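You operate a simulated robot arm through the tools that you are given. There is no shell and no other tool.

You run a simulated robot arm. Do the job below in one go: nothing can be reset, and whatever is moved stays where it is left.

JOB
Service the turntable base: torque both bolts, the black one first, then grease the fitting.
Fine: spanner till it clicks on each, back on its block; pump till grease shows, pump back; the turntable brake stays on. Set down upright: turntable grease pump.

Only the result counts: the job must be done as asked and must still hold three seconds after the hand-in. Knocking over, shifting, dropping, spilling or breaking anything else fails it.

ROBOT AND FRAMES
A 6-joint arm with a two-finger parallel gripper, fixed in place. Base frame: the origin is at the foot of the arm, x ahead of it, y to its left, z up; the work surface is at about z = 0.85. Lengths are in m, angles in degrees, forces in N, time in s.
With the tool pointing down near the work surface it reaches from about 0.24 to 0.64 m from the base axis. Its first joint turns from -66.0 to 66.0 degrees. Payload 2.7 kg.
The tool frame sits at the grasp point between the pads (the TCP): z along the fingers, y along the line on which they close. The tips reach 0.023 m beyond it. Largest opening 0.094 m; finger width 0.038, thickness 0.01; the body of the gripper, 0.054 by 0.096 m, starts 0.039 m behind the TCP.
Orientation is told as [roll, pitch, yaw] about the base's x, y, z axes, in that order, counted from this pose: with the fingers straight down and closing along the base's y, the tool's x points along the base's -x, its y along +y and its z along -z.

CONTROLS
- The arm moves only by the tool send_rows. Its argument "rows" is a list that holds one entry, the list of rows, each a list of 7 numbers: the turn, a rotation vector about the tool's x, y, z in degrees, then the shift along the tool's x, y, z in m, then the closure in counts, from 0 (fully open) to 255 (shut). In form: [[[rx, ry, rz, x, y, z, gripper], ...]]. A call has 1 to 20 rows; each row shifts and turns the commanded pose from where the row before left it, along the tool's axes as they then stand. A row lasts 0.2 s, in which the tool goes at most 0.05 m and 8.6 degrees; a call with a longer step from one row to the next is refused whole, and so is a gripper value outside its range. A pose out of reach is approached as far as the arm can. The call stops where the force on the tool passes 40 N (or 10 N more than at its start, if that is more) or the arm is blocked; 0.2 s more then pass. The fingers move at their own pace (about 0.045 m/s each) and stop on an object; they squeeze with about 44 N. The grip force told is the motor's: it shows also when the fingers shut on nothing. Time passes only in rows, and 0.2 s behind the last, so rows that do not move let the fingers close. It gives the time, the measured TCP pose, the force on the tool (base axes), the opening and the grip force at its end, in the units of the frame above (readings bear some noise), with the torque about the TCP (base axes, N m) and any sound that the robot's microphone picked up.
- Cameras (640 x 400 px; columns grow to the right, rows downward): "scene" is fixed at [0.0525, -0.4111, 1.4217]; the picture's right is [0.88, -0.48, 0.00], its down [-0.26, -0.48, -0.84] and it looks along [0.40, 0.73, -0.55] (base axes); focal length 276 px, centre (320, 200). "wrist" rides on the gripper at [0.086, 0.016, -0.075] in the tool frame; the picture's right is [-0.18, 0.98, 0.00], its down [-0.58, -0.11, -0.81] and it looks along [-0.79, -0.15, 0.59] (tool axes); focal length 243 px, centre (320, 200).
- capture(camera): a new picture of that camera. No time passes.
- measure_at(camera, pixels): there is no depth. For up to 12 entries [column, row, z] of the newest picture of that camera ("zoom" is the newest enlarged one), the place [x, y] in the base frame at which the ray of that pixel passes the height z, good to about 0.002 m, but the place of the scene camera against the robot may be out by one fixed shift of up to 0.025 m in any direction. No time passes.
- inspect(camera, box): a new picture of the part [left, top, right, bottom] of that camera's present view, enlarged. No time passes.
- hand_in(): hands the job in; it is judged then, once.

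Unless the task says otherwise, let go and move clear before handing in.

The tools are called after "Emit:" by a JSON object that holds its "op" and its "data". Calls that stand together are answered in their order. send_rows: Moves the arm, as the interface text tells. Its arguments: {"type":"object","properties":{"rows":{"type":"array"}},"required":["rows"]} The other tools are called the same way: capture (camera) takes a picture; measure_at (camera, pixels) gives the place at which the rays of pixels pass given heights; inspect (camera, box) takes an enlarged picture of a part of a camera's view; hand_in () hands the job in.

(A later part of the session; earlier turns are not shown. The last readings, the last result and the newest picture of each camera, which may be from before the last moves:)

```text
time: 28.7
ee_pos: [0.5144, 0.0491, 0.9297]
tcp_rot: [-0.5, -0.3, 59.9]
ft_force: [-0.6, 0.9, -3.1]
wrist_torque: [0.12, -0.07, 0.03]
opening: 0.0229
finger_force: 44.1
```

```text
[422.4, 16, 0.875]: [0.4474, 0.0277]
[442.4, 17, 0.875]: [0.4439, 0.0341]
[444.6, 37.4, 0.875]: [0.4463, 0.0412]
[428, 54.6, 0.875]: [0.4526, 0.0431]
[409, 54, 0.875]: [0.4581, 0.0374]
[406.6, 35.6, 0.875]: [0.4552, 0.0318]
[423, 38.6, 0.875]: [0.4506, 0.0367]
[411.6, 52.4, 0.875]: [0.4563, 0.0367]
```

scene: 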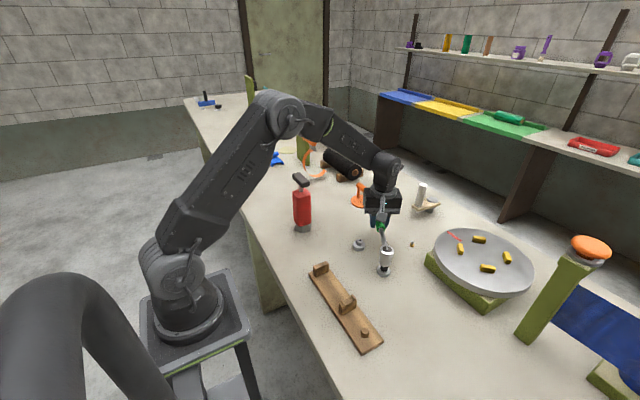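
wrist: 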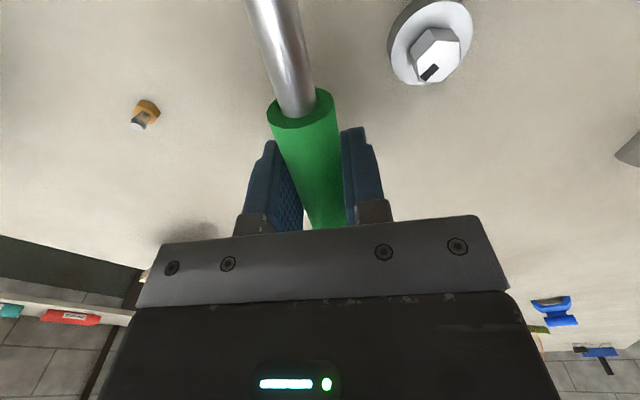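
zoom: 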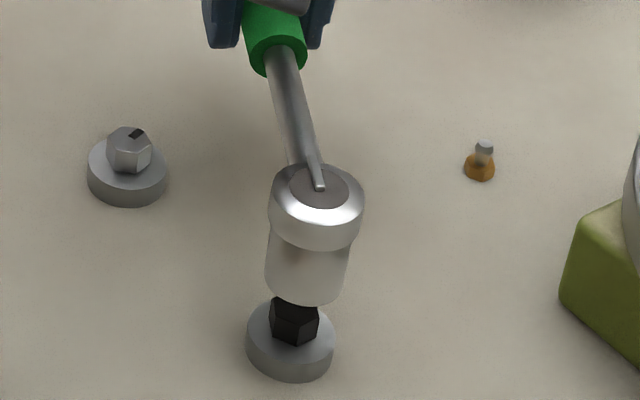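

Those measurements used the older full picture, taken before the lift, so they're offset. I'll retake the wrist picture and measure again.

Emit:
{"op": "capture", "data": {"camera": "wrist"}}

Emit:
{"op": "measure_at", "data": {"camera": "wrist", "pixels": [[422.4, 16, 0.875], [442.4, 17, 0.875], [444.6, 37.4, 0.875], [428, 54.6, 0.875], [409, 54, 0.875], [406.6, 35.6, 0.875], [423, 38.6, 0.875], [411.6, 52.4, 0.875]]}}

```text
taken
```

wrist: 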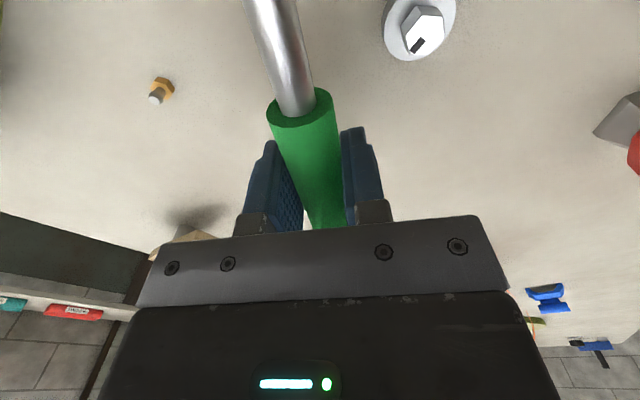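

```text
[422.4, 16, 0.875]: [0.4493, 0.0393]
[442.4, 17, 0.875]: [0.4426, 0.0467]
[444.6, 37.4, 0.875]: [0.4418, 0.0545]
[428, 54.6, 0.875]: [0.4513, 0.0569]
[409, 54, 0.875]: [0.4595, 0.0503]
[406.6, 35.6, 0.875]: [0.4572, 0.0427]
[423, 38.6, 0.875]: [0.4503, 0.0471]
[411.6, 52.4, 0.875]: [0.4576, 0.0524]
```

The silver hex is centred at (0.450, 0.048) with vertices at about 20° mod 60. I'll rise to z≈1.0 and shift along -y so the wrist camera sees the black hex the same way.

Emit:
{"op": "send_rows", "data": {"rows": [[[0, 0, 0, 0, 0, -0.025, 255], [0, 0, 0, 0.0235, -0.0136, -0.011, 255], [0, 0, 0, 0.0235, -0.0136, -0.011, 255], [0, 0, 0, 0.0235, -0.0136, -0.011, 255], [0, 0, 0, 0.0235, -0.0136, -0.011, 255], [0, 0, 0, 0, 0, 0, 255]]]}}

Emit:
{"op": "capture", "data": {"camera": "wrist"}}

Emit:
{"op": "inspect", "data": {"camera": "wrist", "box": [340, 0, 420, 50]}}

Emit:
{"op": "capture", "data": {"camera": "scene"}}

```text
time: 30.1
ee_pos: [0.5111, -0.0585, 0.999]
tcp_rot: [-0.4, -0.3, 60.0]
ft_force: [-0.2, -0.5, -2.9]
wrist_torque: [0.12, -0.1, -0.03]
opening: 0.023
finger_force: 43.5
```

```text
taken
```

wrist: 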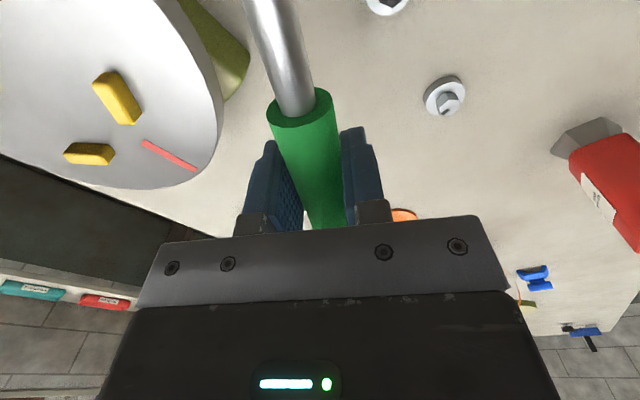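

```text
8.00 times, centred on (380, 25) of wrist
```

zoom: 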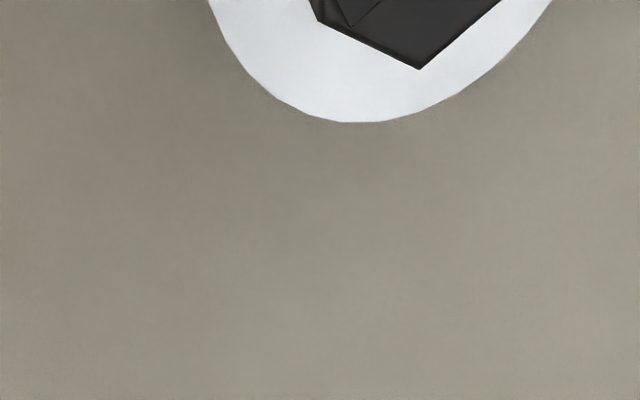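

```text
taken
```

scene: 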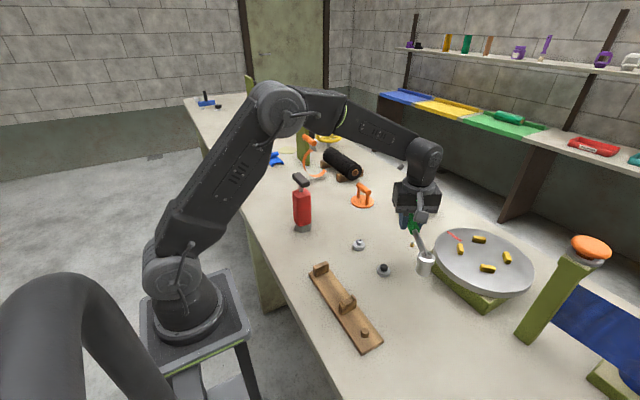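

The black hex is just at the top edge of the wrist view at (387,5). I'll back off along the tool's x by 0.04 m to bring it fully in.

Emit:
{"op": "send_rows", "data": {"rows": [[[0, 0, 0, 0.02, 0, 0, 255], [0, 0, 0, 0.02, 0, 0, 255], [0, 0, 0, 0, 0, 0, 255]]]}}

Emit:
{"op": "capture", "data": {"camera": "wrist"}}

Emit:
{"op": "inspect", "data": {"camera": "wrist", "box": [350, 0, 446, 60]}}

```text
time: 30.9
ee_pos: [0.4925, -0.0941, 0.998]
tcp_rot: [-0.5, -0.3, 60.0]
ft_force: [-0.2, -0.1, -2.1]
wrist_torque: [0.13, -0.1, 0.02]
opening: 0.0233
finger_force: 44.3
```

```text
taken
```

wrist: 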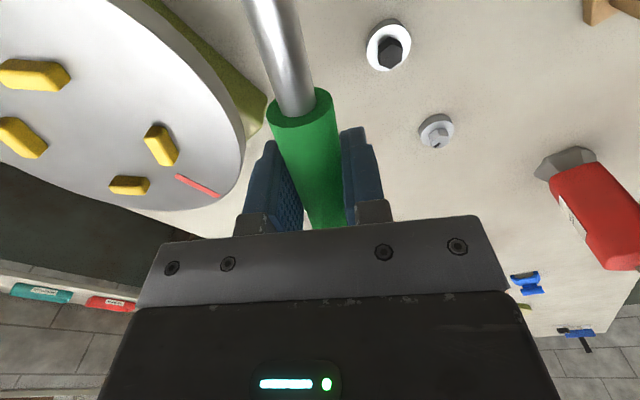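

```text
6.67 times, centred on (398, 30) of wrist
```

zoom: 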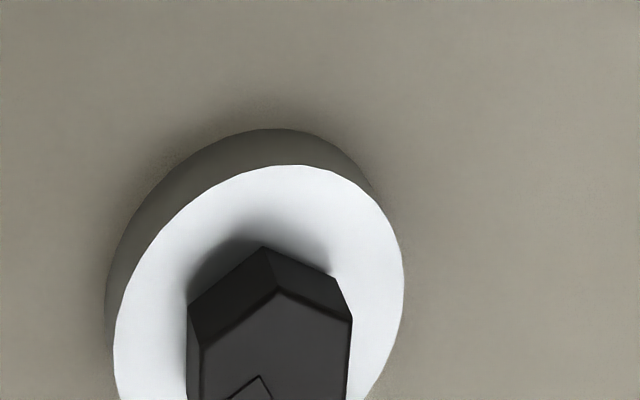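

Emit:
{"op": "inspect", "data": {"camera": "wrist", "box": [350, 20, 430, 80]}}

```text
6.67 times, centred on (390, 50) of wrist
```

zoom: 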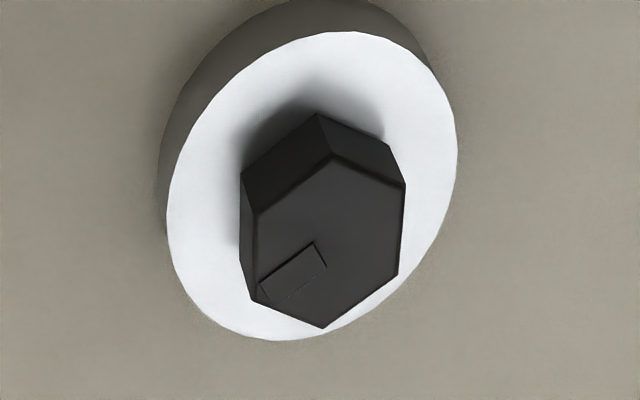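

The black hex top is clear, with vertices at zoom (330,155), (405,183), (400,275), (323,328), (252,300) and (255,213), and its mark also points at a vertex. I'll measure these.

Emit:
{"op": "measure_at", "data": {"camera": "wrist", "pixels": [[391.5, 43.25, 0.875], [402.75, 47.45, 0.875], [402, 61.25, 0.875], [390.45, 69.2, 0.875], [379.8, 65, 0.875], [380.25, 51.95, 0.875], [388.8, 57.2, 0.875], [381.75, 63.2, 0.875], [388.8, 47.9, 0.86], [390.9, 56.1, 0.875]]}}

```text
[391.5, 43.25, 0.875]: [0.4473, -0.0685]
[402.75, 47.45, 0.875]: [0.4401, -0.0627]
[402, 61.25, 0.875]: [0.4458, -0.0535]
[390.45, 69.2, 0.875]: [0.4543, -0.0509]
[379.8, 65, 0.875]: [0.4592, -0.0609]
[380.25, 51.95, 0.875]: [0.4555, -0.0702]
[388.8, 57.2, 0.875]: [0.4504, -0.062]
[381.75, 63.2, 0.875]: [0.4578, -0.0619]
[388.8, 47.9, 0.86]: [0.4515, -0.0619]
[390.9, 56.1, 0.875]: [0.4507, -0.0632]
```

The black hex vertices sit at about 4° mod 60, with the mark along +x, and its centre is about (0.450, -0.060). I'll level the small tilt left by the stop, set the handle to 64° so it lines up with the hex, and return above the bolt.

Emit:
{"op": "send_rows", "data": {"rows": [[[-0.5, -0.23, 0, 0, 0, 0, 255], [0, 0, -4, 0, 0, 0, 255], [0, 0, 0, -0.0344, 0.0133, 0, 255], [0, 0, 0, -0.0344, 0.0133, 0, 255], [0, 0, 0, -0.0344, 0.0133, 0, 255], [0, 0, 0, -0.0343, 0.0132, 0, 255], [0, 0, 0, 0, 0, 0, 255], [0, 0, 0, 0, 0, 0, 255]]]}}

Emit:
{"op": "send_rows", "data": {"rows": [[[0, 0, 0, 0, 0, 0, 255]]]}}

Emit:
{"op": "send_rows", "data": {"rows": [[[0, 0, 0, 0, 0, 0, 255]]]}}

```text
time: 32.7
ee_pos: [0.5045, 0.0548, 0.9986]
tcp_rot: [0.1, -0.5, 64.0]
ft_force: [-1.2, 0.1, -3.0]
wrist_torque: [0.11, -0.09, -0.02]
opening: 0.0231
finger_force: 44.0
```

```text
time: 33.1
ee_pos: [0.5051, 0.0537, 0.9991]
tcp_rot: [0.1, -0.6, 64.0]
ft_force: [0.0, -0.9, -2.1]
wrist_torque: [0.1, -0.09, 0.0]
opening: 0.0229
finger_force: 44.1
```

```text
time: 33.5
ee_pos: [0.5037, 0.0541, 0.999]
tcp_rot: [0.2, -0.5, 64.0]
ft_force: [0.4, -0.4, -2.7]
wrist_torque: [0.14, -0.05, -0.02]
opening: 0.0232
finger_force: 44.4
```

The tilt reads (0.13, -0.55), so I need to correct mainly about the tool's y. I'll level it, nudge 1–2 mm onto target and lower to just above the hex.

Emit:
{"op": "send_rows", "data": {"rows": [[[0.13, 0.55, 0, 0, 0, 0, 255], [0, 0, 0, 0.001, -0.0012, 0, 255], [0, 0, 0, 0, 0, 0.02, 255], [0, 0, 0, 0, 0, 0.02, 255], [0, 0, 0, 0, 0, 0.02, 255], [0, 0, 0, 0, 0, 0.015, 255], [0, 0, 0, 0, 0, 0, 255], [0, 0, 0, 0, 0, 0, 255]]]}}

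Emit:
{"op": "send_rows", "data": {"rows": [[[0, 0, 0, 0, 0, 0, 255]]]}}

Emit:
{"op": "inspect", "data": {"camera": "scene", "box": [340, 220, 436, 280]}}

```text
time: 35.3
ee_pos: [0.5064, 0.0529, 0.9222]
tcp_rot: [0.0, 0.0, 64.1]
ft_force: [1.2, -0.4, -2.5]
wrist_torque: [0.15, -0.05, -0.02]
opening: 0.023
finger_force: 43.8
```

```text
time: 35.7
ee_pos: [0.5045, 0.0527, 0.9241]
tcp_rot: [0.0, 0.0, 64.0]
ft_force: [-0.2, 0.3, -2.2]
wrist_torque: [0.11, -0.1, -0.02]
opening: 0.0231
finger_force: 44.3
```

```text
6.67 times, centred on (388, 250) of scene
```

zoom: 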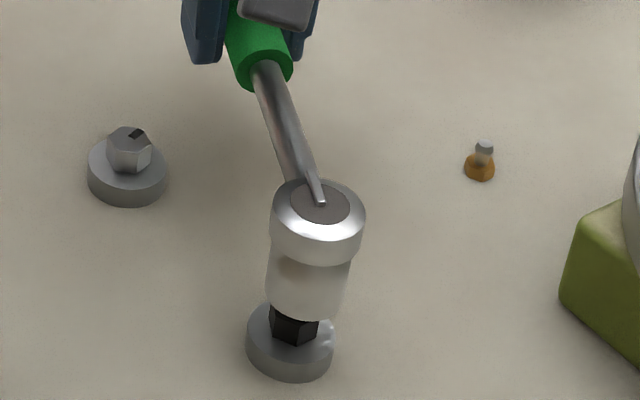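

The tool is level again and the socket is over the hex, with its bottom rim near zoom (305,290). The earlier wrench suggests the socket had really engaged at TCP z≈0.907, so I'll lower gently again and stop at light contact.

Emit:
{"op": "send_rows", "data": {"rows": [[[0, 0, 0, 0, 0.001, 0, 255], [0, 0, 0, 0, 0, 0.004, 255], [0, 0, 0, 0, 0, 0.004, 255], [0, 0, 0, 0, 0, 0.003, 255], [0, 0, 0, 0, 0, 0.002, 255], [0, 0, 0, 0, 0, 0, 255]]]}}

Emit:
{"op": "send_rows", "data": {"rows": [[[0, 0, 0, 0, 0, 0.0015, 255], [0, 0, 0, 0, 0, 0, 255]]]}}

Emit:
{"op": "send_rows", "data": {"rows": [[[0, 0, 0, 0, 0, 0.0015, 255], [0, 0, 0, 0, 0, 0, 255]]]}}

Emit:
{"op": "inspect", "data": {"camera": "scene", "box": [340, 220, 436, 280]}}

```text
time: 37.1
ee_pos: [0.5066, 0.0523, 0.9116]
tcp_rot: [0.1, 0.0, 64.0]
ft_force: [-0.1, 0.1, -2.6]
wrist_torque: [0.13, -0.09, -0.01]
opening: 0.023
finger_force: 44.3
```

```text
time: 37.7
ee_pos: [0.5057, 0.0522, 0.909]
tcp_rot: [0.1, 0.1, 64.1]
ft_force: [-0.5, 0.6, -2.0]
wrist_torque: [0.13, -0.02, 0.02]
opening: 0.0231
finger_force: 43.9
```

```text
time: 38.3
ee_pos: [0.5065, 0.0516, 0.9078]
tcp_rot: [0.0, 0.0, 64.0]
ft_force: [0.1, 0.4, -1.9]
wrist_torque: [0.13, -0.05, 0.0]
opening: 0.0232
finger_force: 43.9
```

```text
6.67 times, centred on (388, 250) of scene
```

zoom: 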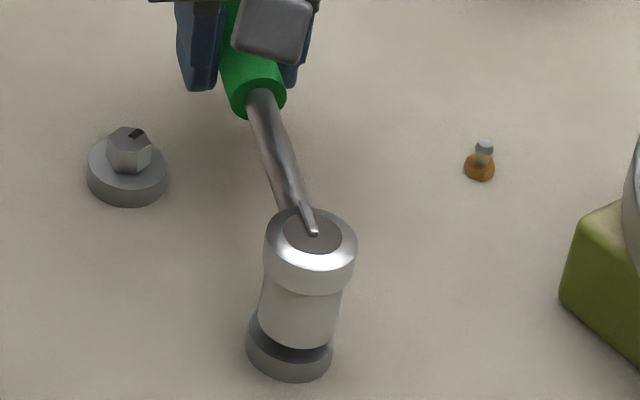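

There's still no contact at z≈0.908. I'll continue down in 1.5 mm steps.

Emit:
{"op": "send_rows", "data": {"rows": [[[0, 0, 0, 0, 0, 0.0015, 255], [0, 0, 0, 0, 0, 0, 255]]]}}

Emit:
{"op": "send_rows", "data": {"rows": [[[0, 0, 0, 0, 0, 0.0015, 255], [0, 0, 0, 0, 0, 0, 255]]]}}

Emit:
{"op": "send_rows", "data": {"rows": [[[0, 0, 0, 0, 0, 0.001, 255], [0, 0, 0, 0, 0, 0, 255]]]}}

Emit:
{"op": "inspect", "data": {"camera": "scene", "box": [340, 220, 436, 280]}}

```text
time: 38.9
ee_pos: [0.5055, 0.0515, 0.9079]
tcp_rot: [0.1, 0.0, 64.0]
ft_force: [-0.2, 0.7, -2.3]
wrist_torque: [0.1, 0.0, -0.09]
opening: 0.0231
finger_force: 43.8
```

```text
time: 39.5
ee_pos: [0.5042, 0.0517, 0.9073]
tcp_rot: [-0.1, 0.0, 64.0]
ft_force: [-1.7, 0.8, 10.2]
wrist_torque: [-0.91, 0.59, -0.21]
opening: 0.0232
finger_force: 44.1
```

```text
time: 40.1
ee_pos: [0.507, 0.0511, 0.9059]
tcp_rot: [-0.3, -0.1, 63.9]
ft_force: [-1.5, 2.5, 24.2]
wrist_torque: [-1.21, 0.69, -0.34]
opening: 0.0232
finger_force: 43.9
```

```text
6.67 times, centred on (388, 250) of scene
```

zoom: 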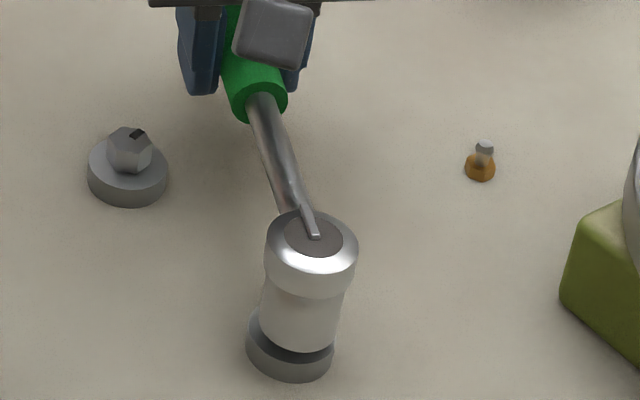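

Contact is at TCP z≈0.9065 with the load now clearly at the socket. I'll ease off 1.5 mm to a light touch, then turn a few degrees clockwise about the bolt axis to see whether it drops in or bites.

Emit:
{"op": "send_rows", "data": {"rows": [[[0, 0, 0, 0, 0, -0.0015, 255], [0, 0, 0, 0, 0, 0, 255]]]}}

Emit:
{"op": "send_rows", "data": {"rows": [[[0, 0, 1, 0, -0.0022, 0, 255], [0, 0, 1, 0, -0.0022, 0, 255], [0, 0, 0, 0, 0, 0, 255]]]}}

Emit:
{"op": "send_rows", "data": {"rows": [[[0, 0, 1, 0, -0.0022, 0, 255], [0, 0, 1, 0, -0.0022, 0, 255], [0, 0, 0, 0, 0, 0, 255]]]}}

```text
time: 40.7
ee_pos: [0.505, 0.052, 0.9065]
tcp_rot: [-0.2, -0.1, 64.0]
ft_force: [4.2, 1.9, 15.1]
wrist_torque: [0.1, -0.17, 0.29]
opening: 0.0232
finger_force: 43.8
```

```text
time: 41.5
ee_pos: [0.5096, 0.0492, 0.9051]
tcp_rot: [-0.1, 0.0, 61.9]
ft_force: [7.5, 10.9, 8.2]
wrist_torque: [0.67, -0.39, 0.26]
opening: 0.0233
finger_force: 43.5
```

```text
time: 42.3
ee_pos: [0.5137, 0.0488, 0.9063]
tcp_rot: [0.0, 0.1, 60.0]
ft_force: [10.1, 12.8, 8.5]
wrist_torque: [0.42, -0.25, 0.2]
opening: 0.0229
finger_force: 44.1
```

After 4° of turn there's a sideways reaction of (10, 13) N but almost no torque about the bolt axis. I'll look closely at the socket and bolt before turning further.

Emit:
{"op": "inspect", "data": {"camera": "scene", "box": [362, 240, 410, 280]}}

Emit:
{"op": "capture", "data": {"camera": "wrist"}}

```text
10.00 times, centred on (386, 260) of scene
```

zoom: 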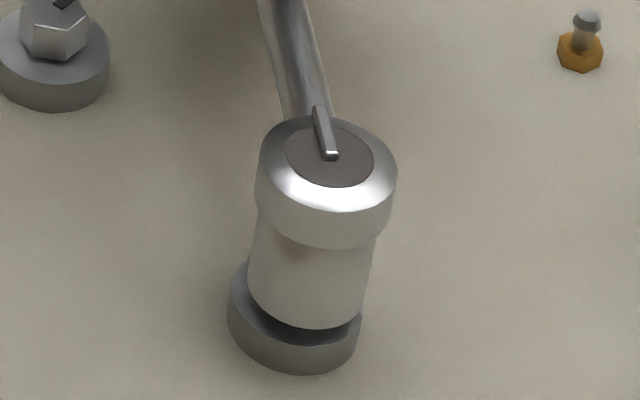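

```text
taken
```

wrist: 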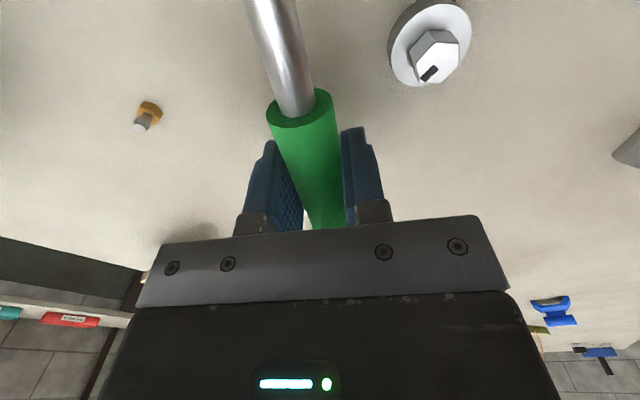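

The socket bottom sits about 7 mm below the hex top, so it's seated on the bolt. I'll relieve the sideways load by 1 mm and keep turning clockwise, watching for torque or a click.

Emit:
{"op": "send_rows", "data": {"rows": [[[0, 0, 0, -0.001, 0, 0, 255], [0, 0, 0, 0, 0, 0, 255]]]}}

Emit:
{"op": "send_rows", "data": {"rows": [[[0, 0, 1, 0, -0.0022, 0, 255], [0, 0, 1, 0, -0.0022, 0, 255], [0, 0, 1, 0, -0.0022, 0, 255], [0, 0, 0, 0, 0, 0, 255]]]}}

Emit:
{"op": "send_rows", "data": {"rows": [[[0, 0, 1, 0, -0.0022, 0, 255], [0, 0, 1, 0, -0.0022, 0, 255], [0, 0, 1, 0, -0.0022, 0, 255], [0, 0, 0, 0, 0, 0, 255]]]}}

```text
time: 42.9
ee_pos: [0.5141, 0.0487, 0.9061]
tcp_rot: [0.1, 0.1, 59.9]
ft_force: [5.9, 6.2, 8.0]
wrist_torque: [0.41, -0.25, 0.22]
opening: 0.0229
finger_force: 43.6
```

```text
time: 43.9
ee_pos: [0.5188, 0.0442, 0.9063]
tcp_rot: [0.0, 0.1, 56.9]
ft_force: [-1.6, -7.2, 9.2]
wrist_torque: [-0.21, 0.07, 0.36]
opening: 0.0231
finger_force: 44.1
```

```text
time: 44.9
ee_pos: [0.5244, 0.0406, 0.905]
tcp_rot: [0.0, 0.1, 53.9]
ft_force: [-11.1, -13.8, 15.4]
wrist_torque: [-0.6, 0.53, -0.1]
opening: 0.0233
finger_force: 44.2
```

There's still no torque about the bolt; the load is mainly along the shaft, which suggests some play. I'll back off the radial load by 1 mm and keep turning clockwise.

Emit:
{"op": "send_rows", "data": {"rows": [[[0, 0, 0, 0.001, 0, -0.0005, 255], [0, 0, 0, 0, 0, 0, 255]]]}}

Emit:
{"op": "send_rows", "data": {"rows": [[[0, 0, 1, 0, -0.0022, 0, 255], [0, 0, 1, 0, -0.0022, 0, 255], [0, 0, 1, 0, -0.0022, 0, 255], [0, 0, 0, 0, 0, 0, 255]]]}}

Emit:
{"op": "send_rows", "data": {"rows": [[[0, 0, 1, 0, -0.0022, 0, 255], [0, 0, 1, 0, -0.0022, 0, 255], [0, 0, 1, 0, -0.0022, 0, 255], [0, 0, 0, 0, 0, 0, 255]]]}}

Emit:
{"op": "inspect", "data": {"camera": "scene", "box": [362, 240, 410, 280]}}

```text
time: 45.5
ee_pos: [0.5239, 0.0402, 0.9062]
tcp_rot: [0.1, 0.0, 54.0]
ft_force: [-8.2, -9.6, 8.2]
wrist_torque: [-0.19, 0.11, -0.09]
opening: 0.0232
finger_force: 44.0
```

```text
time: 46.5
ee_pos: [0.5289, 0.0359, 0.9072]
tcp_rot: [0.0, 0.0, 50.9]
ft_force: [-5.0, -5.1, -2.1]
wrist_torque: [0.53, -0.41, -0.03]
opening: 0.0233
finger_force: 44.0
```

```text
time: 47.5
ee_pos: [0.535, 0.0321, 0.9068]
tcp_rot: [0.1, -0.1, 48.0]
ft_force: [1.0, -0.6, -2.7]
wrist_torque: [0.11, -0.06, 0.0]
opening: 0.023
finger_force: 44.2
```

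```text
10.00 times, centred on (386, 260) of scene
```

zoom: 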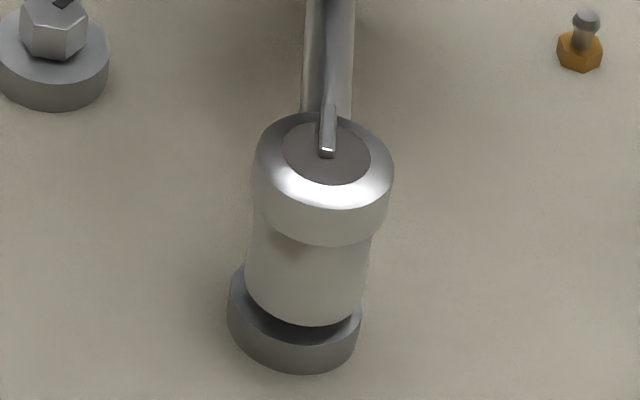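

All contact loads vanished at 48° (force is back to the bare tool weight), so the socket may have lined up with the hex. I'll press down in small steps here.

Emit:
{"op": "send_rows", "data": {"rows": [[[0, 0, 0, 0, 0, 0.0015, 255], [0, 0, 0, 0, 0, 0, 255]]]}}

Emit:
{"op": "send_rows", "data": {"rows": [[[0, 0, 0, 0, 0, 0.0015, 255], [0, 0, 0, 0, 0, 0, 255]]]}}

Emit:
{"op": "send_rows", "data": {"rows": [[[0, 0, 0, 0, 0, 0.0015, 255], [0, 0, 0, 0, 0, 0, 255]]]}}

```text
time: 48.1
ee_pos: [0.5347, 0.0325, 0.9058]
tcp_rot: [-0.1, 0.1, 48.1]
ft_force: [-0.6, -0.1, -1.9]
wrist_torque: [0.11, -0.07, -0.02]
opening: 0.023
finger_force: 43.8
```

```text
time: 48.7
ee_pos: [0.5349, 0.0333, 0.9042]
tcp_rot: [0.1, 0.1, 47.8]
ft_force: [0.1, 0.4, -1.3]
wrist_torque: [0.08, -0.09, 0.01]
opening: 0.0233
finger_force: 44.1
```

```text
time: 49.3
ee_pos: [0.533, 0.0319, 0.9039]
tcp_rot: [-0.1, 0.0, 48.0]
ft_force: [-0.8, 0.4, 9.9]
wrist_torque: [-0.92, 0.95, -0.06]
opening: 0.0231
finger_force: 44.1
```

Contact now comes at z≈0.9038, about 3 mm lower than before. I'll check with both cameras whether the socket is deeper or the handle has tilted in the grip.

Emit:
{"op": "capture", "data": {"camera": "wrist"}}

Emit:
{"op": "inspect", "data": {"camera": "wrist", "box": [230, 0, 390, 120]}}

Emit:
{"op": "inspect", "data": {"camera": "scene", "box": [362, 240, 410, 280]}}

```text
taken
```

wrist: 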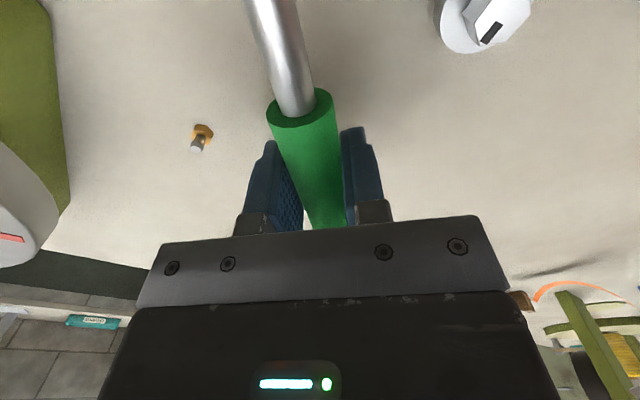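

```text
3.33 times, centred on (310, 60) of wrist
```

zoom: 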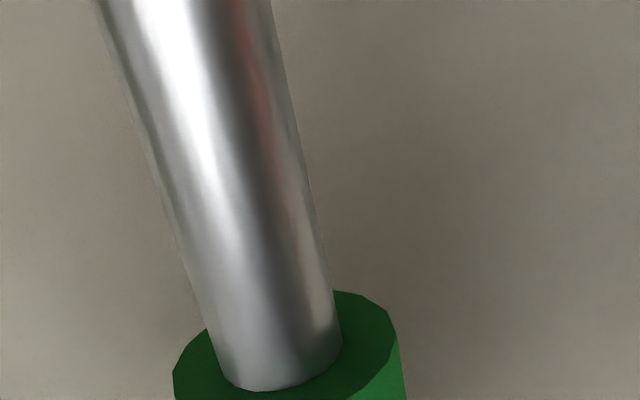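

```text
10.00 times, centred on (386, 260) of scene
```

zoom: 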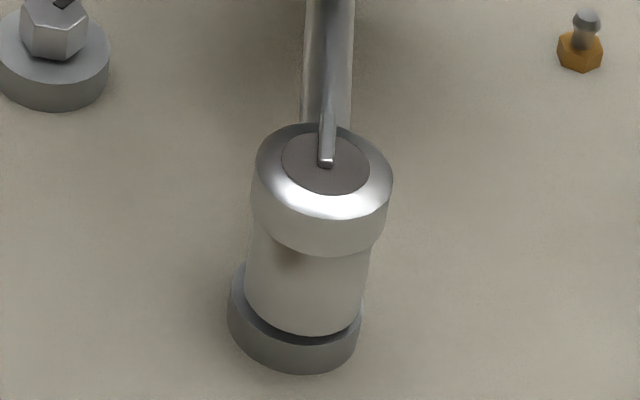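

The socket rim now sits about 1 mm above the washer (front edges at rows 337 and 347), so it has dropped over the hex. I'll ease off slightly and turn clockwise while watching the torque.

Emit:
{"op": "send_rows", "data": {"rows": [[[0, 0, 1, 0, -0.0022, 0, 255], [0, 0, 1, 0, -0.0022, 0, 255], [0, 0, 0, 0, 0, 0, 255]]]}}

Emit:
{"op": "send_rows", "data": {"rows": [[[0, 0, 1, 0, -0.0022, 0, 255], [0, 0, 1, 0, -0.0022, 0, 255], [0, 0, 0, 0, 0, 0, 255]]]}}

Emit:
{"op": "inspect", "data": {"camera": "scene", "box": [362, 240, 410, 280]}}

```text
time: 50.1
ee_pos: [0.538, 0.0293, 0.9035]
tcp_rot: [-0.1, -0.1, 45.9]
ft_force: [-5.1, -0.4, 21.9]
wrist_torque: [-0.86, 0.94, -0.4]
opening: 0.0232
finger_force: 44.2
```

```text
time: 50.9
ee_pos: [0.5405, 0.0252, 0.9033]
tcp_rot: [-0.3, -0.2, 43.9]
ft_force: [-1.8, 2.9, 22.2]
wrist_torque: [-0.4, 0.44, -0.5]
opening: 0.023
finger_force: 43.6
```

```text
10.00 times, centred on (386, 260) of scene
```

zoom: 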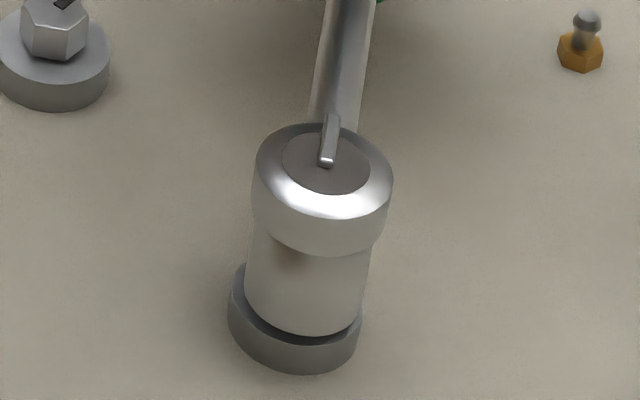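

Turning still meets no torsion, so the bolt may be spinning freely with the socket or not turning at all. I'll ease the down-force, turn on to about 36°, and then lift to see whether the bolt's mark has moved.

Emit:
{"op": "send_rows", "data": {"rows": [[[0, 0, 0, 0, 0, -0.0008, 255], [0, 0, 1, 0, -0.0022, 0, 255], [0, 0, 1, 0, -0.0022, 0, 255], [0, 0, 1, 0, -0.0022, 0, 255], [0, 0, 1, 0, -0.0022, 0, 255], [0, 0, 0, 0, 0, 0, 255]]]}}

Emit:
{"op": "send_rows", "data": {"rows": [[[0, 0, 1, 0, -0.0022, 0, 255], [0, 0, 1, 0, -0.0022, 0, 255], [0, 0, 1, 0, -0.0022, 0, 255], [0, 0, 1, 0, -0.0022, 0, 255], [0, 0, 0, 0, 0, 0, 255]]]}}

Emit:
{"op": "inspect", "data": {"camera": "scene", "box": [362, 240, 410, 280]}}

```text
time: 52.3
ee_pos: [0.5463, 0.0196, 0.9032]
tcp_rot: [-0.1, 0.0, 40.0]
ft_force: [-0.8, 3.2, 17.2]
wrist_torque: [0.15, -0.2, -0.36]
opening: 0.0229
finger_force: 44.2
```

```text
time: 53.5
ee_pos: [0.552, 0.0125, 0.9033]
tcp_rot: [-0.1, 0.1, 35.9]
ft_force: [-4.1, 0.0, 11.4]
wrist_torque: [0.34, -0.46, -0.35]
opening: 0.0231
finger_force: 44.0
```

```text
10.00 times, centred on (386, 260) of scene
```

zoom: 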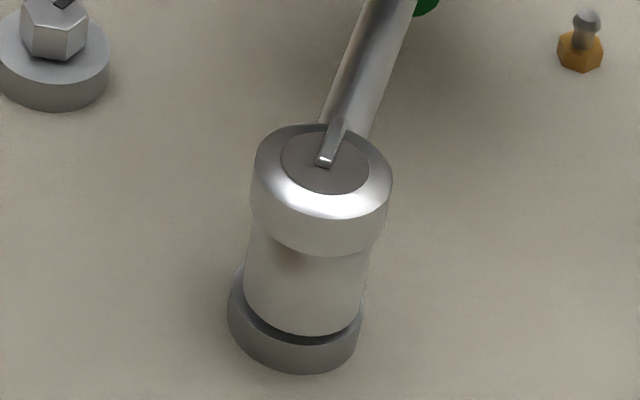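

No click yet. I'll lift off and move so the wrist camera can see whether the black bolt's mark has turned from its original direction of about 2°.

Emit:
{"op": "send_rows", "data": {"rows": [[[0, 0, 0, 0, 0, -0.005, 255], [0, 0, 0, 0, 0, -0.01, 255], [0, 0, 0, 0, 0, -0.02, 255], [0, 0, 0, 0, 0, -0.03, 255], [0, 0, 0, 0, 0, -0.03, 255], [0, 0, 0, 0.0334, -0.0133, 0, 255], [0, 0, 0, 0.0334, -0.0133, 0, 255], [0, 0, 0, 0.0334, -0.0133, 0, 255], [0, 0, 0, 0.0333, -0.0132, 0, 255], [0, 0, 0, 0, 0, 0, 255], [0, 0, 0, 0, 0, 0, 255]]]}}

Emit:
{"op": "capture", "data": {"camera": "wrist"}}

Emit:
{"op": "inspect", "data": {"camera": "wrist", "box": [350, 20, 430, 80]}}

Emit:
{"op": "inspect", "data": {"camera": "scene", "box": [320, 190, 440, 290]}}

```text
time: 55.9
ee_pos: [0.4738, -0.1077, 0.998]
tcp_rot: [0.0, -0.1, 35.9]
ft_force: [-0.8, 0.7, -2.6]
wrist_torque: [0.09, -0.14, -0.02]
opening: 0.0234
finger_force: 44.2
```

```text
taken
```

wrist: 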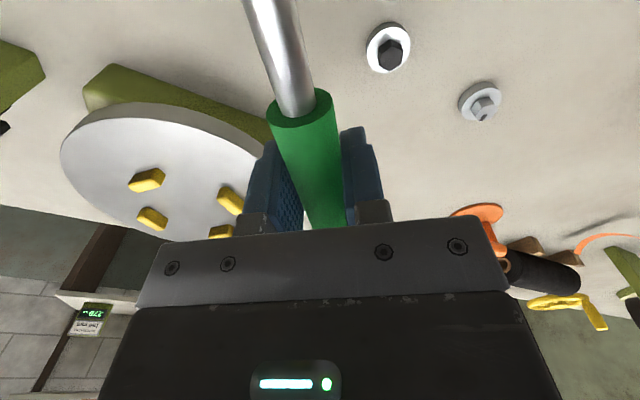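

```text
6.67 times, centred on (390, 50) of wrist
```

zoom: 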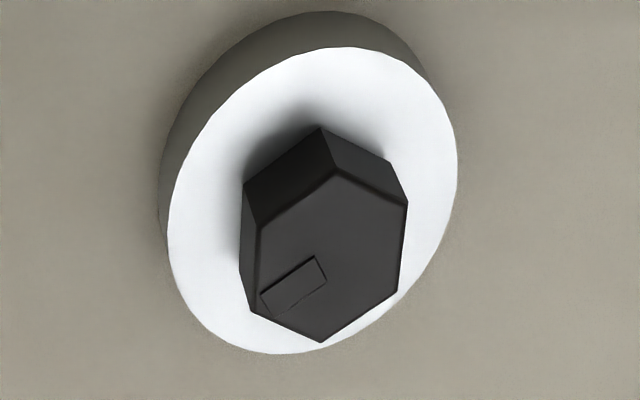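

```text
4.00 times, centred on (380, 240) of scene
```

zoom: 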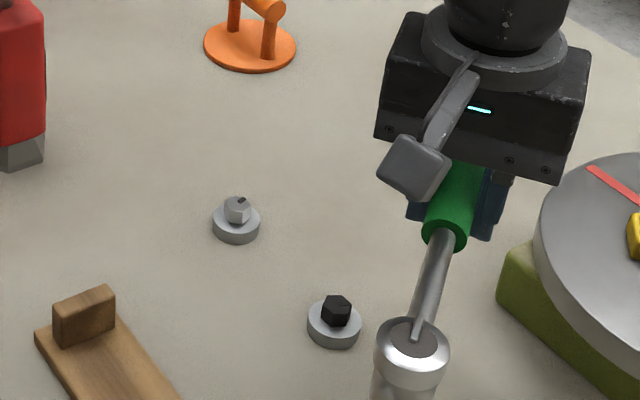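

The mark has the same orientation in the camera although the camera turned by -24°, so the bolt really is turning with the socket. I'll measure the vertices to confirm the angle.

Emit:
{"op": "measure_at", "data": {"camera": "wrist", "pixels": [[392.7, 46.25, 0.875], [403.05, 50.75, 0.875], [402, 63.8, 0.875], [390, 71.3, 0.875], [380.55, 66.8, 0.875], [380.55, 53.75, 0.875], [389, 59.5, 0.875], [381.5, 65, 0.875], [388.9, 50, 0.86]]}}

```text
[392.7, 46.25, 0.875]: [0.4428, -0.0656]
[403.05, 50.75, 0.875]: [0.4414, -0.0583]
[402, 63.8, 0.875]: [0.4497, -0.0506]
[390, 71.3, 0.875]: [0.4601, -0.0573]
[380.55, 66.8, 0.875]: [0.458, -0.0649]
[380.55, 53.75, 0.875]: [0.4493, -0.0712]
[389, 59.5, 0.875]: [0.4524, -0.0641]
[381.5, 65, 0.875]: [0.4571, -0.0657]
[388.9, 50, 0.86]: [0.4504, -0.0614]
```

The bolt has turned about 28° along with the spanner, so it engages and runs freely so far. I'll go back over it at the same 36° angle and re-seat to keep tightening.

Emit:
{"op": "send_rows", "data": {"rows": [[[0, 0, 0, -0.0334, 0.0133, 0, 255], [0, 0, 0, -0.0334, 0.0133, 0, 255], [0, 0, 0, -0.0334, 0.0133, 0, 255], [0, 0, 0, -0.0333, 0.0132, 0, 255], [0, 0, 0, 0, 0, 0.03, 255], [0, 0, 0, 0, 0, 0.03, 255], [0, 0, 0, 0, 0, 0.02, 255], [0, 0, 0, 0, 0, 0, 255], [0, 0, 0, 0, 0, 0, 255]]]}}

Emit:
{"op": "send_rows", "data": {"rows": [[[0, 0, 0, 0, 0, 0.003, 255], [0, 0, 0, 0, 0, 0.003, 255], [0, 0, 0, 0, 0, 0.003, 255], [0, 0, 0, 0, 0, 0, 255]]]}}

Emit:
{"op": "send_rows", "data": {"rows": [[[0, 0, 0, 0, 0, 0.003, 255], [0, 0, 0, 0, 0, 0.002, 255], [0, 0, 0, 0, 0, 0, 255]]]}}

Emit:
{"op": "inspect", "data": {"camera": "scene", "box": [362, 240, 410, 280]}}

```text
time: 57.9
ee_pos: [0.5525, 0.0126, 0.9179]
tcp_rot: [0.0, 0.0, 36.0]
ft_force: [0.5, 0.4, -3.3]
wrist_torque: [0.07, -0.13, 0.0]
opening: 0.0232
finger_force: 43.9
```

```text
time: 58.9
ee_pos: [0.5533, 0.0128, 0.9089]
tcp_rot: [-0.1, 0.0, 36.0]
ft_force: [-0.9, 1.1, -0.9]
wrist_torque: [0.02, 0.11, -0.17]
opening: 0.0231
finger_force: 44.3
```

```text
time: 59.7
ee_pos: [0.5534, 0.0117, 0.9057]
tcp_rot: [-0.3, 0.0, 35.9]
ft_force: [-4.9, 2.4, 17.7]
wrist_torque: [-0.75, 1.33, -0.64]
opening: 0.0229
finger_force: 44.1
```

```text
10.00 times, centred on (386, 260) of scene
```

zoom: 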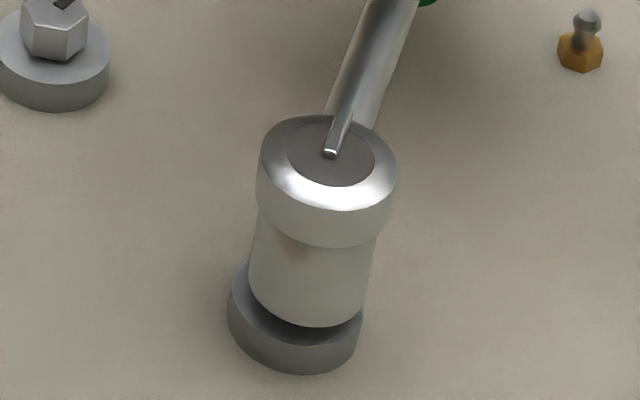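

The socket is resting 1.5 mm to the right of and 3 mm above its earlier seat (disc centre (331,155) against (325,163)). I'll lift slightly, shift left to match, and lower again.

Emit:
{"op": "send_rows", "data": {"rows": [[[0, 0, 0, 0, 0, -0.004, 255], [0, 0, 0, 0.0007, 0.0015, 0, 255], [0, 0, 0, 0, 0, 0, 255]]]}}

Emit:
{"op": "send_rows", "data": {"rows": [[[0, 0, 0, 0, 0, 0.002, 255], [0, 0, 0, 0, 0, 0.002, 255], [0, 0, 0, 0, 0, 0, 255]]]}}

Emit:
{"op": "send_rows", "data": {"rows": [[[0, 0, 0, 0, 0, 0.0015, 255], [0, 0, 0, 0, 0, 0, 255]]]}}

Emit:
{"op": "inspect", "data": {"camera": "scene", "box": [362, 240, 410, 280]}}

```text
time: 60.5
ee_pos: [0.5514, 0.0134, 0.908]
tcp_rot: [0.0, 0.0, 35.9]
ft_force: [-0.3, 0.1, -1.8]
wrist_torque: [0.06, -0.14, 0.01]
opening: 0.0231
finger_force: 43.6
```

```text
time: 61.3
ee_pos: [0.5521, 0.014, 0.9065]
tcp_rot: [-0.2, 0.1, 36.1]
ft_force: [-3.3, -0.4, 12.6]
wrist_torque: [-0.72, 1.16, -0.21]
opening: 0.0229
finger_force: 44.0
```

```text
time: 61.9
ee_pos: [0.5517, 0.0128, 0.9044]
tcp_rot: [-0.2, -0.1, 36.1]
ft_force: [-7.9, -2.9, 28.4]
wrist_torque: [-0.64, 0.99, -0.33]
opening: 0.0232
finger_force: 43.8
```

```text
10.00 times, centred on (386, 260) of scene
```

zoom: 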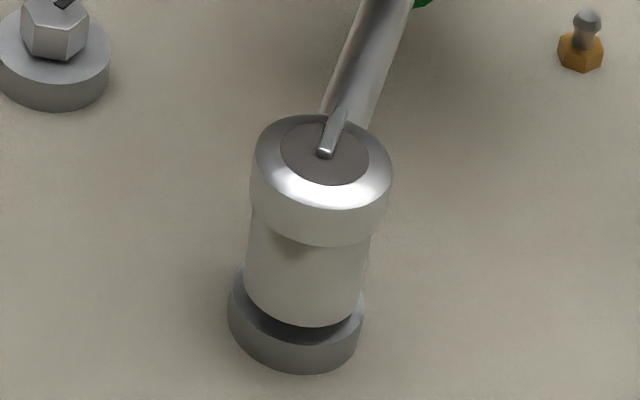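

It's still 3 mm above the lowest seat, but the bolt did turn from this state before. I'll ease the down-force and continue clockwise, watching for torque or a click.

Emit:
{"op": "send_rows", "data": {"rows": [[[0, 0, 0, 0.0005, 0, -0.001, 255], [0, 0, 0, 0, 0, 0, 255]]]}}

Emit:
{"op": "send_rows", "data": {"rows": [[[0, 0, 1, 0, -0.0022, 0, 255], [0, 0, 1, 0, -0.0022, 0, 255], [0, 0, 1, 0, -0.0022, 0, 255], [0, 0, 1, 0, -0.0022, 0, 255], [0, 0, 0, 0, 0, 0, 255]]]}}

Emit:
{"op": "send_rows", "data": {"rows": [[[0, 0, 1, 0, -0.0022, 0, 255], [0, 0, 1, 0, -0.0022, 0, 255], [0, 0, 1, 0, -0.0022, 0, 255], [0, 0, 1, 0, -0.0022, 0, 255], [0, 0, 0, 0, 0, 0, 255]]]}}

Emit:
{"op": "inspect", "data": {"camera": "scene", "box": [362, 240, 410, 280]}}

```text
time: 62.5
ee_pos: [0.552, 0.0138, 0.905]
tcp_rot: [-0.2, -0.3, 36.0]
ft_force: [-1.4, -1.6, 22.1]
wrist_torque: [-0.11, 0.05, 0.05]
opening: 0.0232
finger_force: 44.5
```

```text
time: 63.7
ee_pos: [0.5562, 0.0066, 0.9052]
tcp_rot: [-0.1, -0.1, 32.0]
ft_force: [0.2, -1.1, 21.7]
wrist_torque: [0.14, -0.2, 0.2]
opening: 0.0233
finger_force: 44.2
```

```text
time: 64.9
ee_pos: [0.5612, -0.0021, 0.9043]
tcp_rot: [-0.2, -0.3, 27.9]
ft_force: [6.0, 0.9, 19.7]
wrist_torque: [-0.03, 0.0, 0.21]
opening: 0.0229
finger_force: 44.0
```

```text
10.00 times, centred on (386, 260) of scene
```

zoom: 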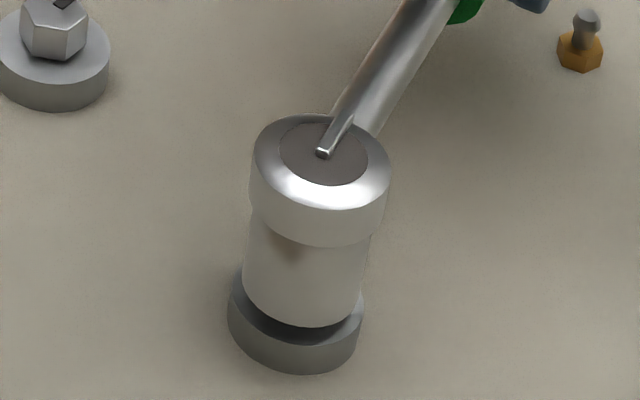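

No torque or click yet at 28°; the load is only a steady vertical push. The finger tips at z≈0.881 clear the fitting at 0.870, so I'll ease up a little and keep turning.

Emit:
{"op": "send_rows", "data": {"rows": [[[0, 0, 0, 0, 0, -0.001, 255], [0, 0, 1, 0, -0.0022, 0, 255], [0, 0, 1, 0, -0.0022, 0, 255], [0, 0, 1, 0, -0.0022, 0, 255], [0, 0, 1, 0, -0.0022, 0, 255], [0, 0, 0, 0, 0, 0, 255]]]}}

Emit:
{"op": "send_rows", "data": {"rows": [[[0, 0, 1, 0, -0.0022, 0, 255], [0, 0, 1, 0, -0.0022, 0, 255], [0, 0, 1, 0, -0.0022, 0, 255], [0, 0, 1, 0, -0.0022, 0, 255], [0, 0, 0, 0, 0, 0, 255]]]}}

Emit:
{"op": "inspect", "data": {"camera": "scene", "box": [362, 220, 442, 280]}}

```text
time: 66.3
ee_pos: [0.5648, -0.0086, 0.9042]
tcp_rot: [-0.1, -0.1, 23.9]
ft_force: [9.7, 2.3, 15.6]
wrist_torque: [0.12, -0.23, 0.13]
opening: 0.023
finger_force: 44.0
```

```text
time: 67.5
ee_pos: [0.5681, -0.0176, 0.9042]
tcp_rot: [0.0, -0.2, 20.1]
ft_force: [8.8, 4.1, 17.9]
wrist_torque: [-0.06, 0.12, 0.05]
opening: 0.0232
finger_force: 44.2
```

```text
6.67 times, centred on (402, 250) of scene
```

zoom: 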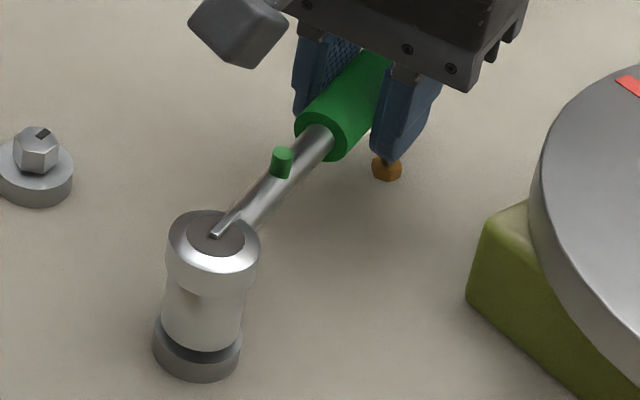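

A small green pin is now standing on the shaft at zoom (281,162) that I haven't seen before. It may be the spanner's click indicator, so I'll look at it closely before moving on.

Emit:
{"op": "inspect", "data": {"camera": "scene", "box": [380, 230, 420, 260]}}

Emit:
{"op": "capture", "data": {"camera": "wrist"}}

Emit:
{"op": "send_rows", "data": {"rows": [[[0, 0, 0, 0, 0, 0, 255]]]}}

```text
13.33 times, centred on (400, 245) of scene
```

zoom: 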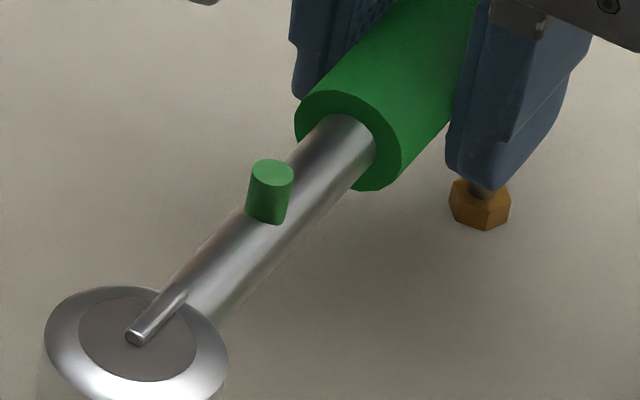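

```text
taken
```

wrist: 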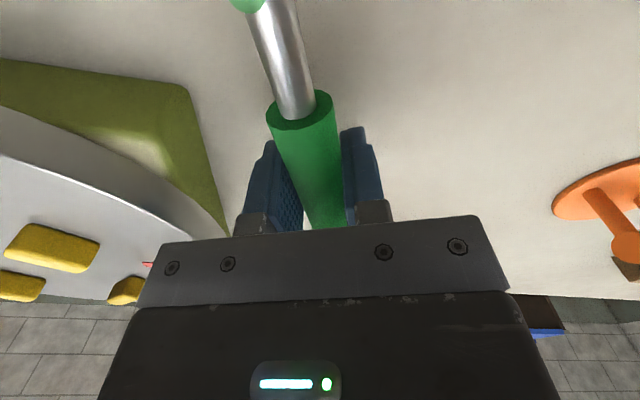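

```text
time: 67.9
ee_pos: [0.5681, -0.0164, 0.905]
tcp_rot: [-0.1, -0.1, 19.9]
ft_force: [8.7, 2.6, 18.3]
wrist_torque: [-0.01, 0.04, 0.09]
opening: 0.0232
finger_force: 44.6
```

A green tell-tale pin has popped out of the shaft somewhere between 28° and 20°, also visible at wrist (245,3). I'll stop turning here and lift off to see whether the pin stays out and where the bolt's mark points.

Emit:
{"op": "send_rows", "data": {"rows": [[[0, 0, 0, 0, 0, -0.003, 255], [0, 0, 0, 0, 0, -0.005, 255], [0, 0, 0, 0, 0, -0.01, 255], [0, 0, 0, 0, 0, -0.01, 255], [0, 0, 0, 0, 0, 0, 255]]]}}

Emit:
{"op": "inspect", "data": {"camera": "scene", "box": [362, 220, 442, 280]}}

Emit:
{"op": "capture", "data": {"camera": "wrist"}}

```text
time: 69.1
ee_pos: [0.5667, -0.0175, 0.9321]
tcp_rot: [0.1, 0.2, 20.0]
ft_force: [0.2, 0.4, -3.0]
wrist_torque: [0.05, -0.12, 0.0]
opening: 0.0234
finger_force: 43.7
```

```text
6.67 times, centred on (402, 250) of scene
```

zoom: 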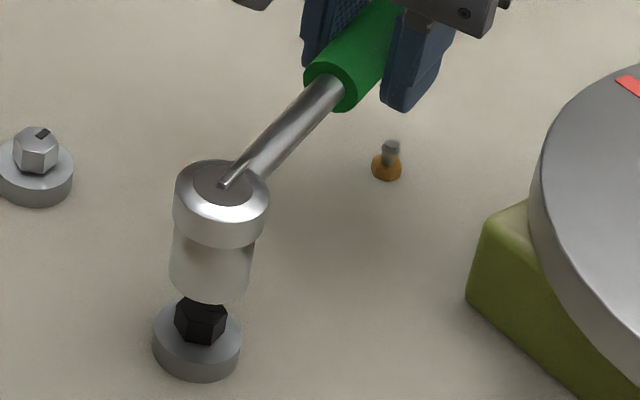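

```text
taken
```

wrist: 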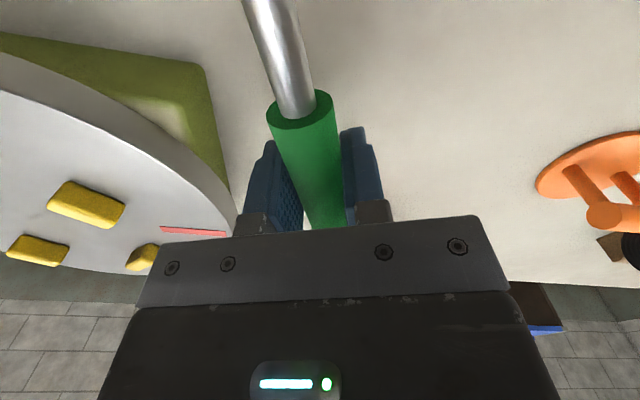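

The pin retracted as soon as the socket came off, so it marks the click state while on the bolt. I'll check how far the black bolt has turned, as a reference for the silver one.

Emit:
{"op": "send_rows", "data": {"rows": [[[0, 0, 0, 0, 0, -0.033, 255], [0, 0, 0, 0, 0, -0.033, 255], [0, 0, 0, 0.0332, -0.0136, 0, 255], [0, 0, 0, 0.0332, -0.0136, 0, 255], [0, 0, 0, 0.0332, -0.0136, 0, 255], [0, 0, 0, 0.0332, -0.0136, 0, 255], [0, 0, 0, 0, 0, 0, 255], [0, 0, 0, 0, 0, 0, 255]]]}}

Emit:
{"op": "capture", "data": {"camera": "wrist"}}

Emit:
{"op": "inspect", "data": {"camera": "wrist", "box": [350, 20, 430, 80]}}

```text
time: 70.9
ee_pos: [0.4611, -0.1125, 0.9983]
tcp_rot: [0.0, 0.0, 20.0]
ft_force: [-0.4, -0.1, -3.3]
wrist_torque: [0.08, -0.08, 0.02]
opening: 0.0231
finger_force: 45.0
```

```text
taken
```

wrist: 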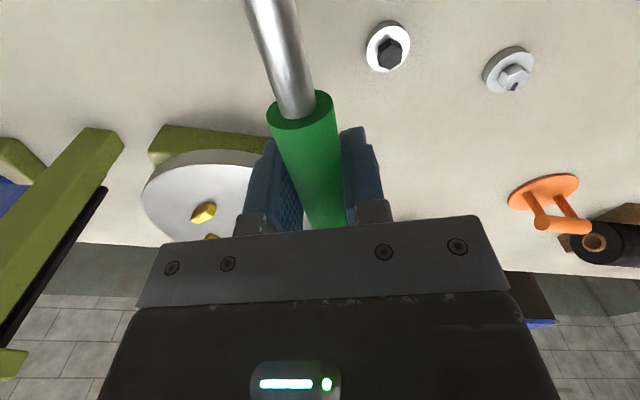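

```text
6.67 times, centred on (390, 50) of wrist
```

zoom: 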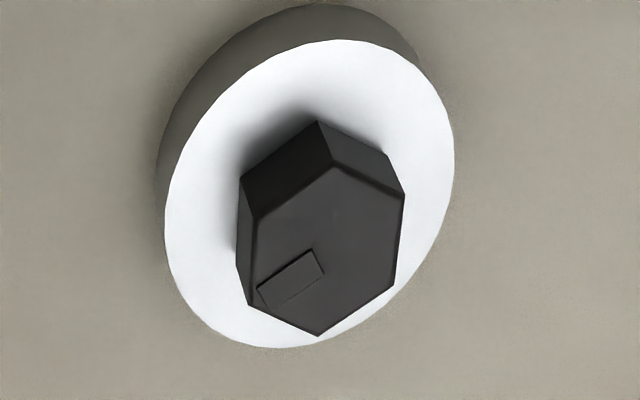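

The black bolt has followed the spanner for a total of about 40°, and the pin confirmed the click. Next is the silver bolt: its hex lines up with the handle at 75°, so I'll rotate and carry the spanner above it.

Emit:
{"op": "send_rows", "data": {"rows": [[[0, 0, -7.86, 0, 0, 0, 255], [0, 0, -7.86, 0, 0, 0, 255], [0, 0, -7.86, 0, 0, 0, 255], [0, 0, -7.86, 0, 0, 0, 255], [0, 0, -7.86, 0, 0, 0, 255], [0, 0, -7.86, 0, 0, 0, 255], [0, 0, -7.84, 0, 0, 0, 255], [0, 0, 0, -0.03984, 0.00783, 0, 255], [0, 0, 0, -0.03984, 0.00783, 0, 255], [0, 0, 0, -0.03984, 0.00783, 0, 255], [0, 0, 0, -0.03984, 0.00783, 0, 255], [0, 0, 0, -0.03984, 0.00783, 0, 255], [0, 0, 0, -0.03984, 0.00783, 0, 255], [0, 0, 0, -0.03984, 0.00783, 0, 255], [0, 0, 0, 0, 0, 0, 255], [0, 0, 0, 0, 0, 0, 255]]]}}

Emit:
{"op": "send_rows", "data": {"rows": [[[0, 0, 0, 0, 0, 0, 255]]]}}

Emit:
{"op": "capture", "data": {"camera": "scene"}}

Emit:
{"op": "inspect", "data": {"camera": "scene", "box": [310, 190, 420, 270]}}

```text
time: 74.3
ee_pos: [0.4833, 0.1686, 0.9978]
tcp_rot: [0.1, 0.0, 74.9]
ft_force: [-0.4, 0.2, -1.6]
wrist_torque: [0.1, 0.01, -0.02]
opening: 0.023
finger_force: 44.3
```

```text
time: 74.7
ee_pos: [0.4822, 0.1685, 0.9984]
tcp_rot: [0.0, -0.1, 75.0]
ft_force: [-0.3, 0.2, -3.2]
wrist_torque: [0.12, -0.02, -0.01]
opening: 0.0233
finger_force: 44.3
```

```text
taken
```

scene: 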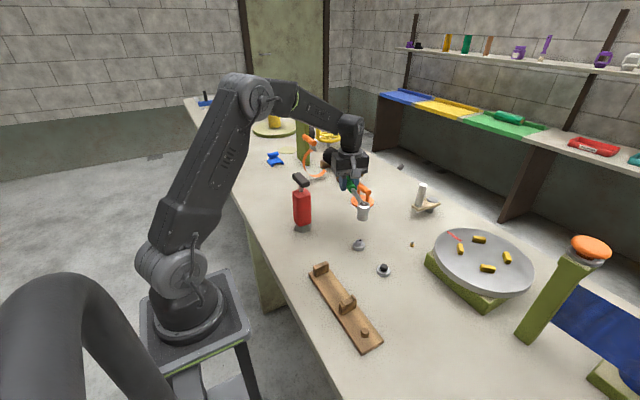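

```text
5.00 times, centred on (365, 230) of scene
```

zoom: 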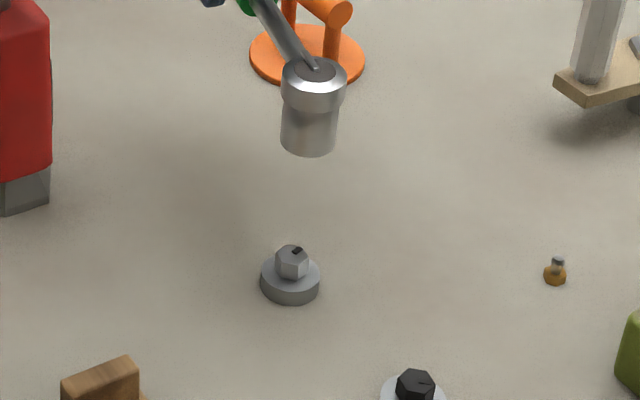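

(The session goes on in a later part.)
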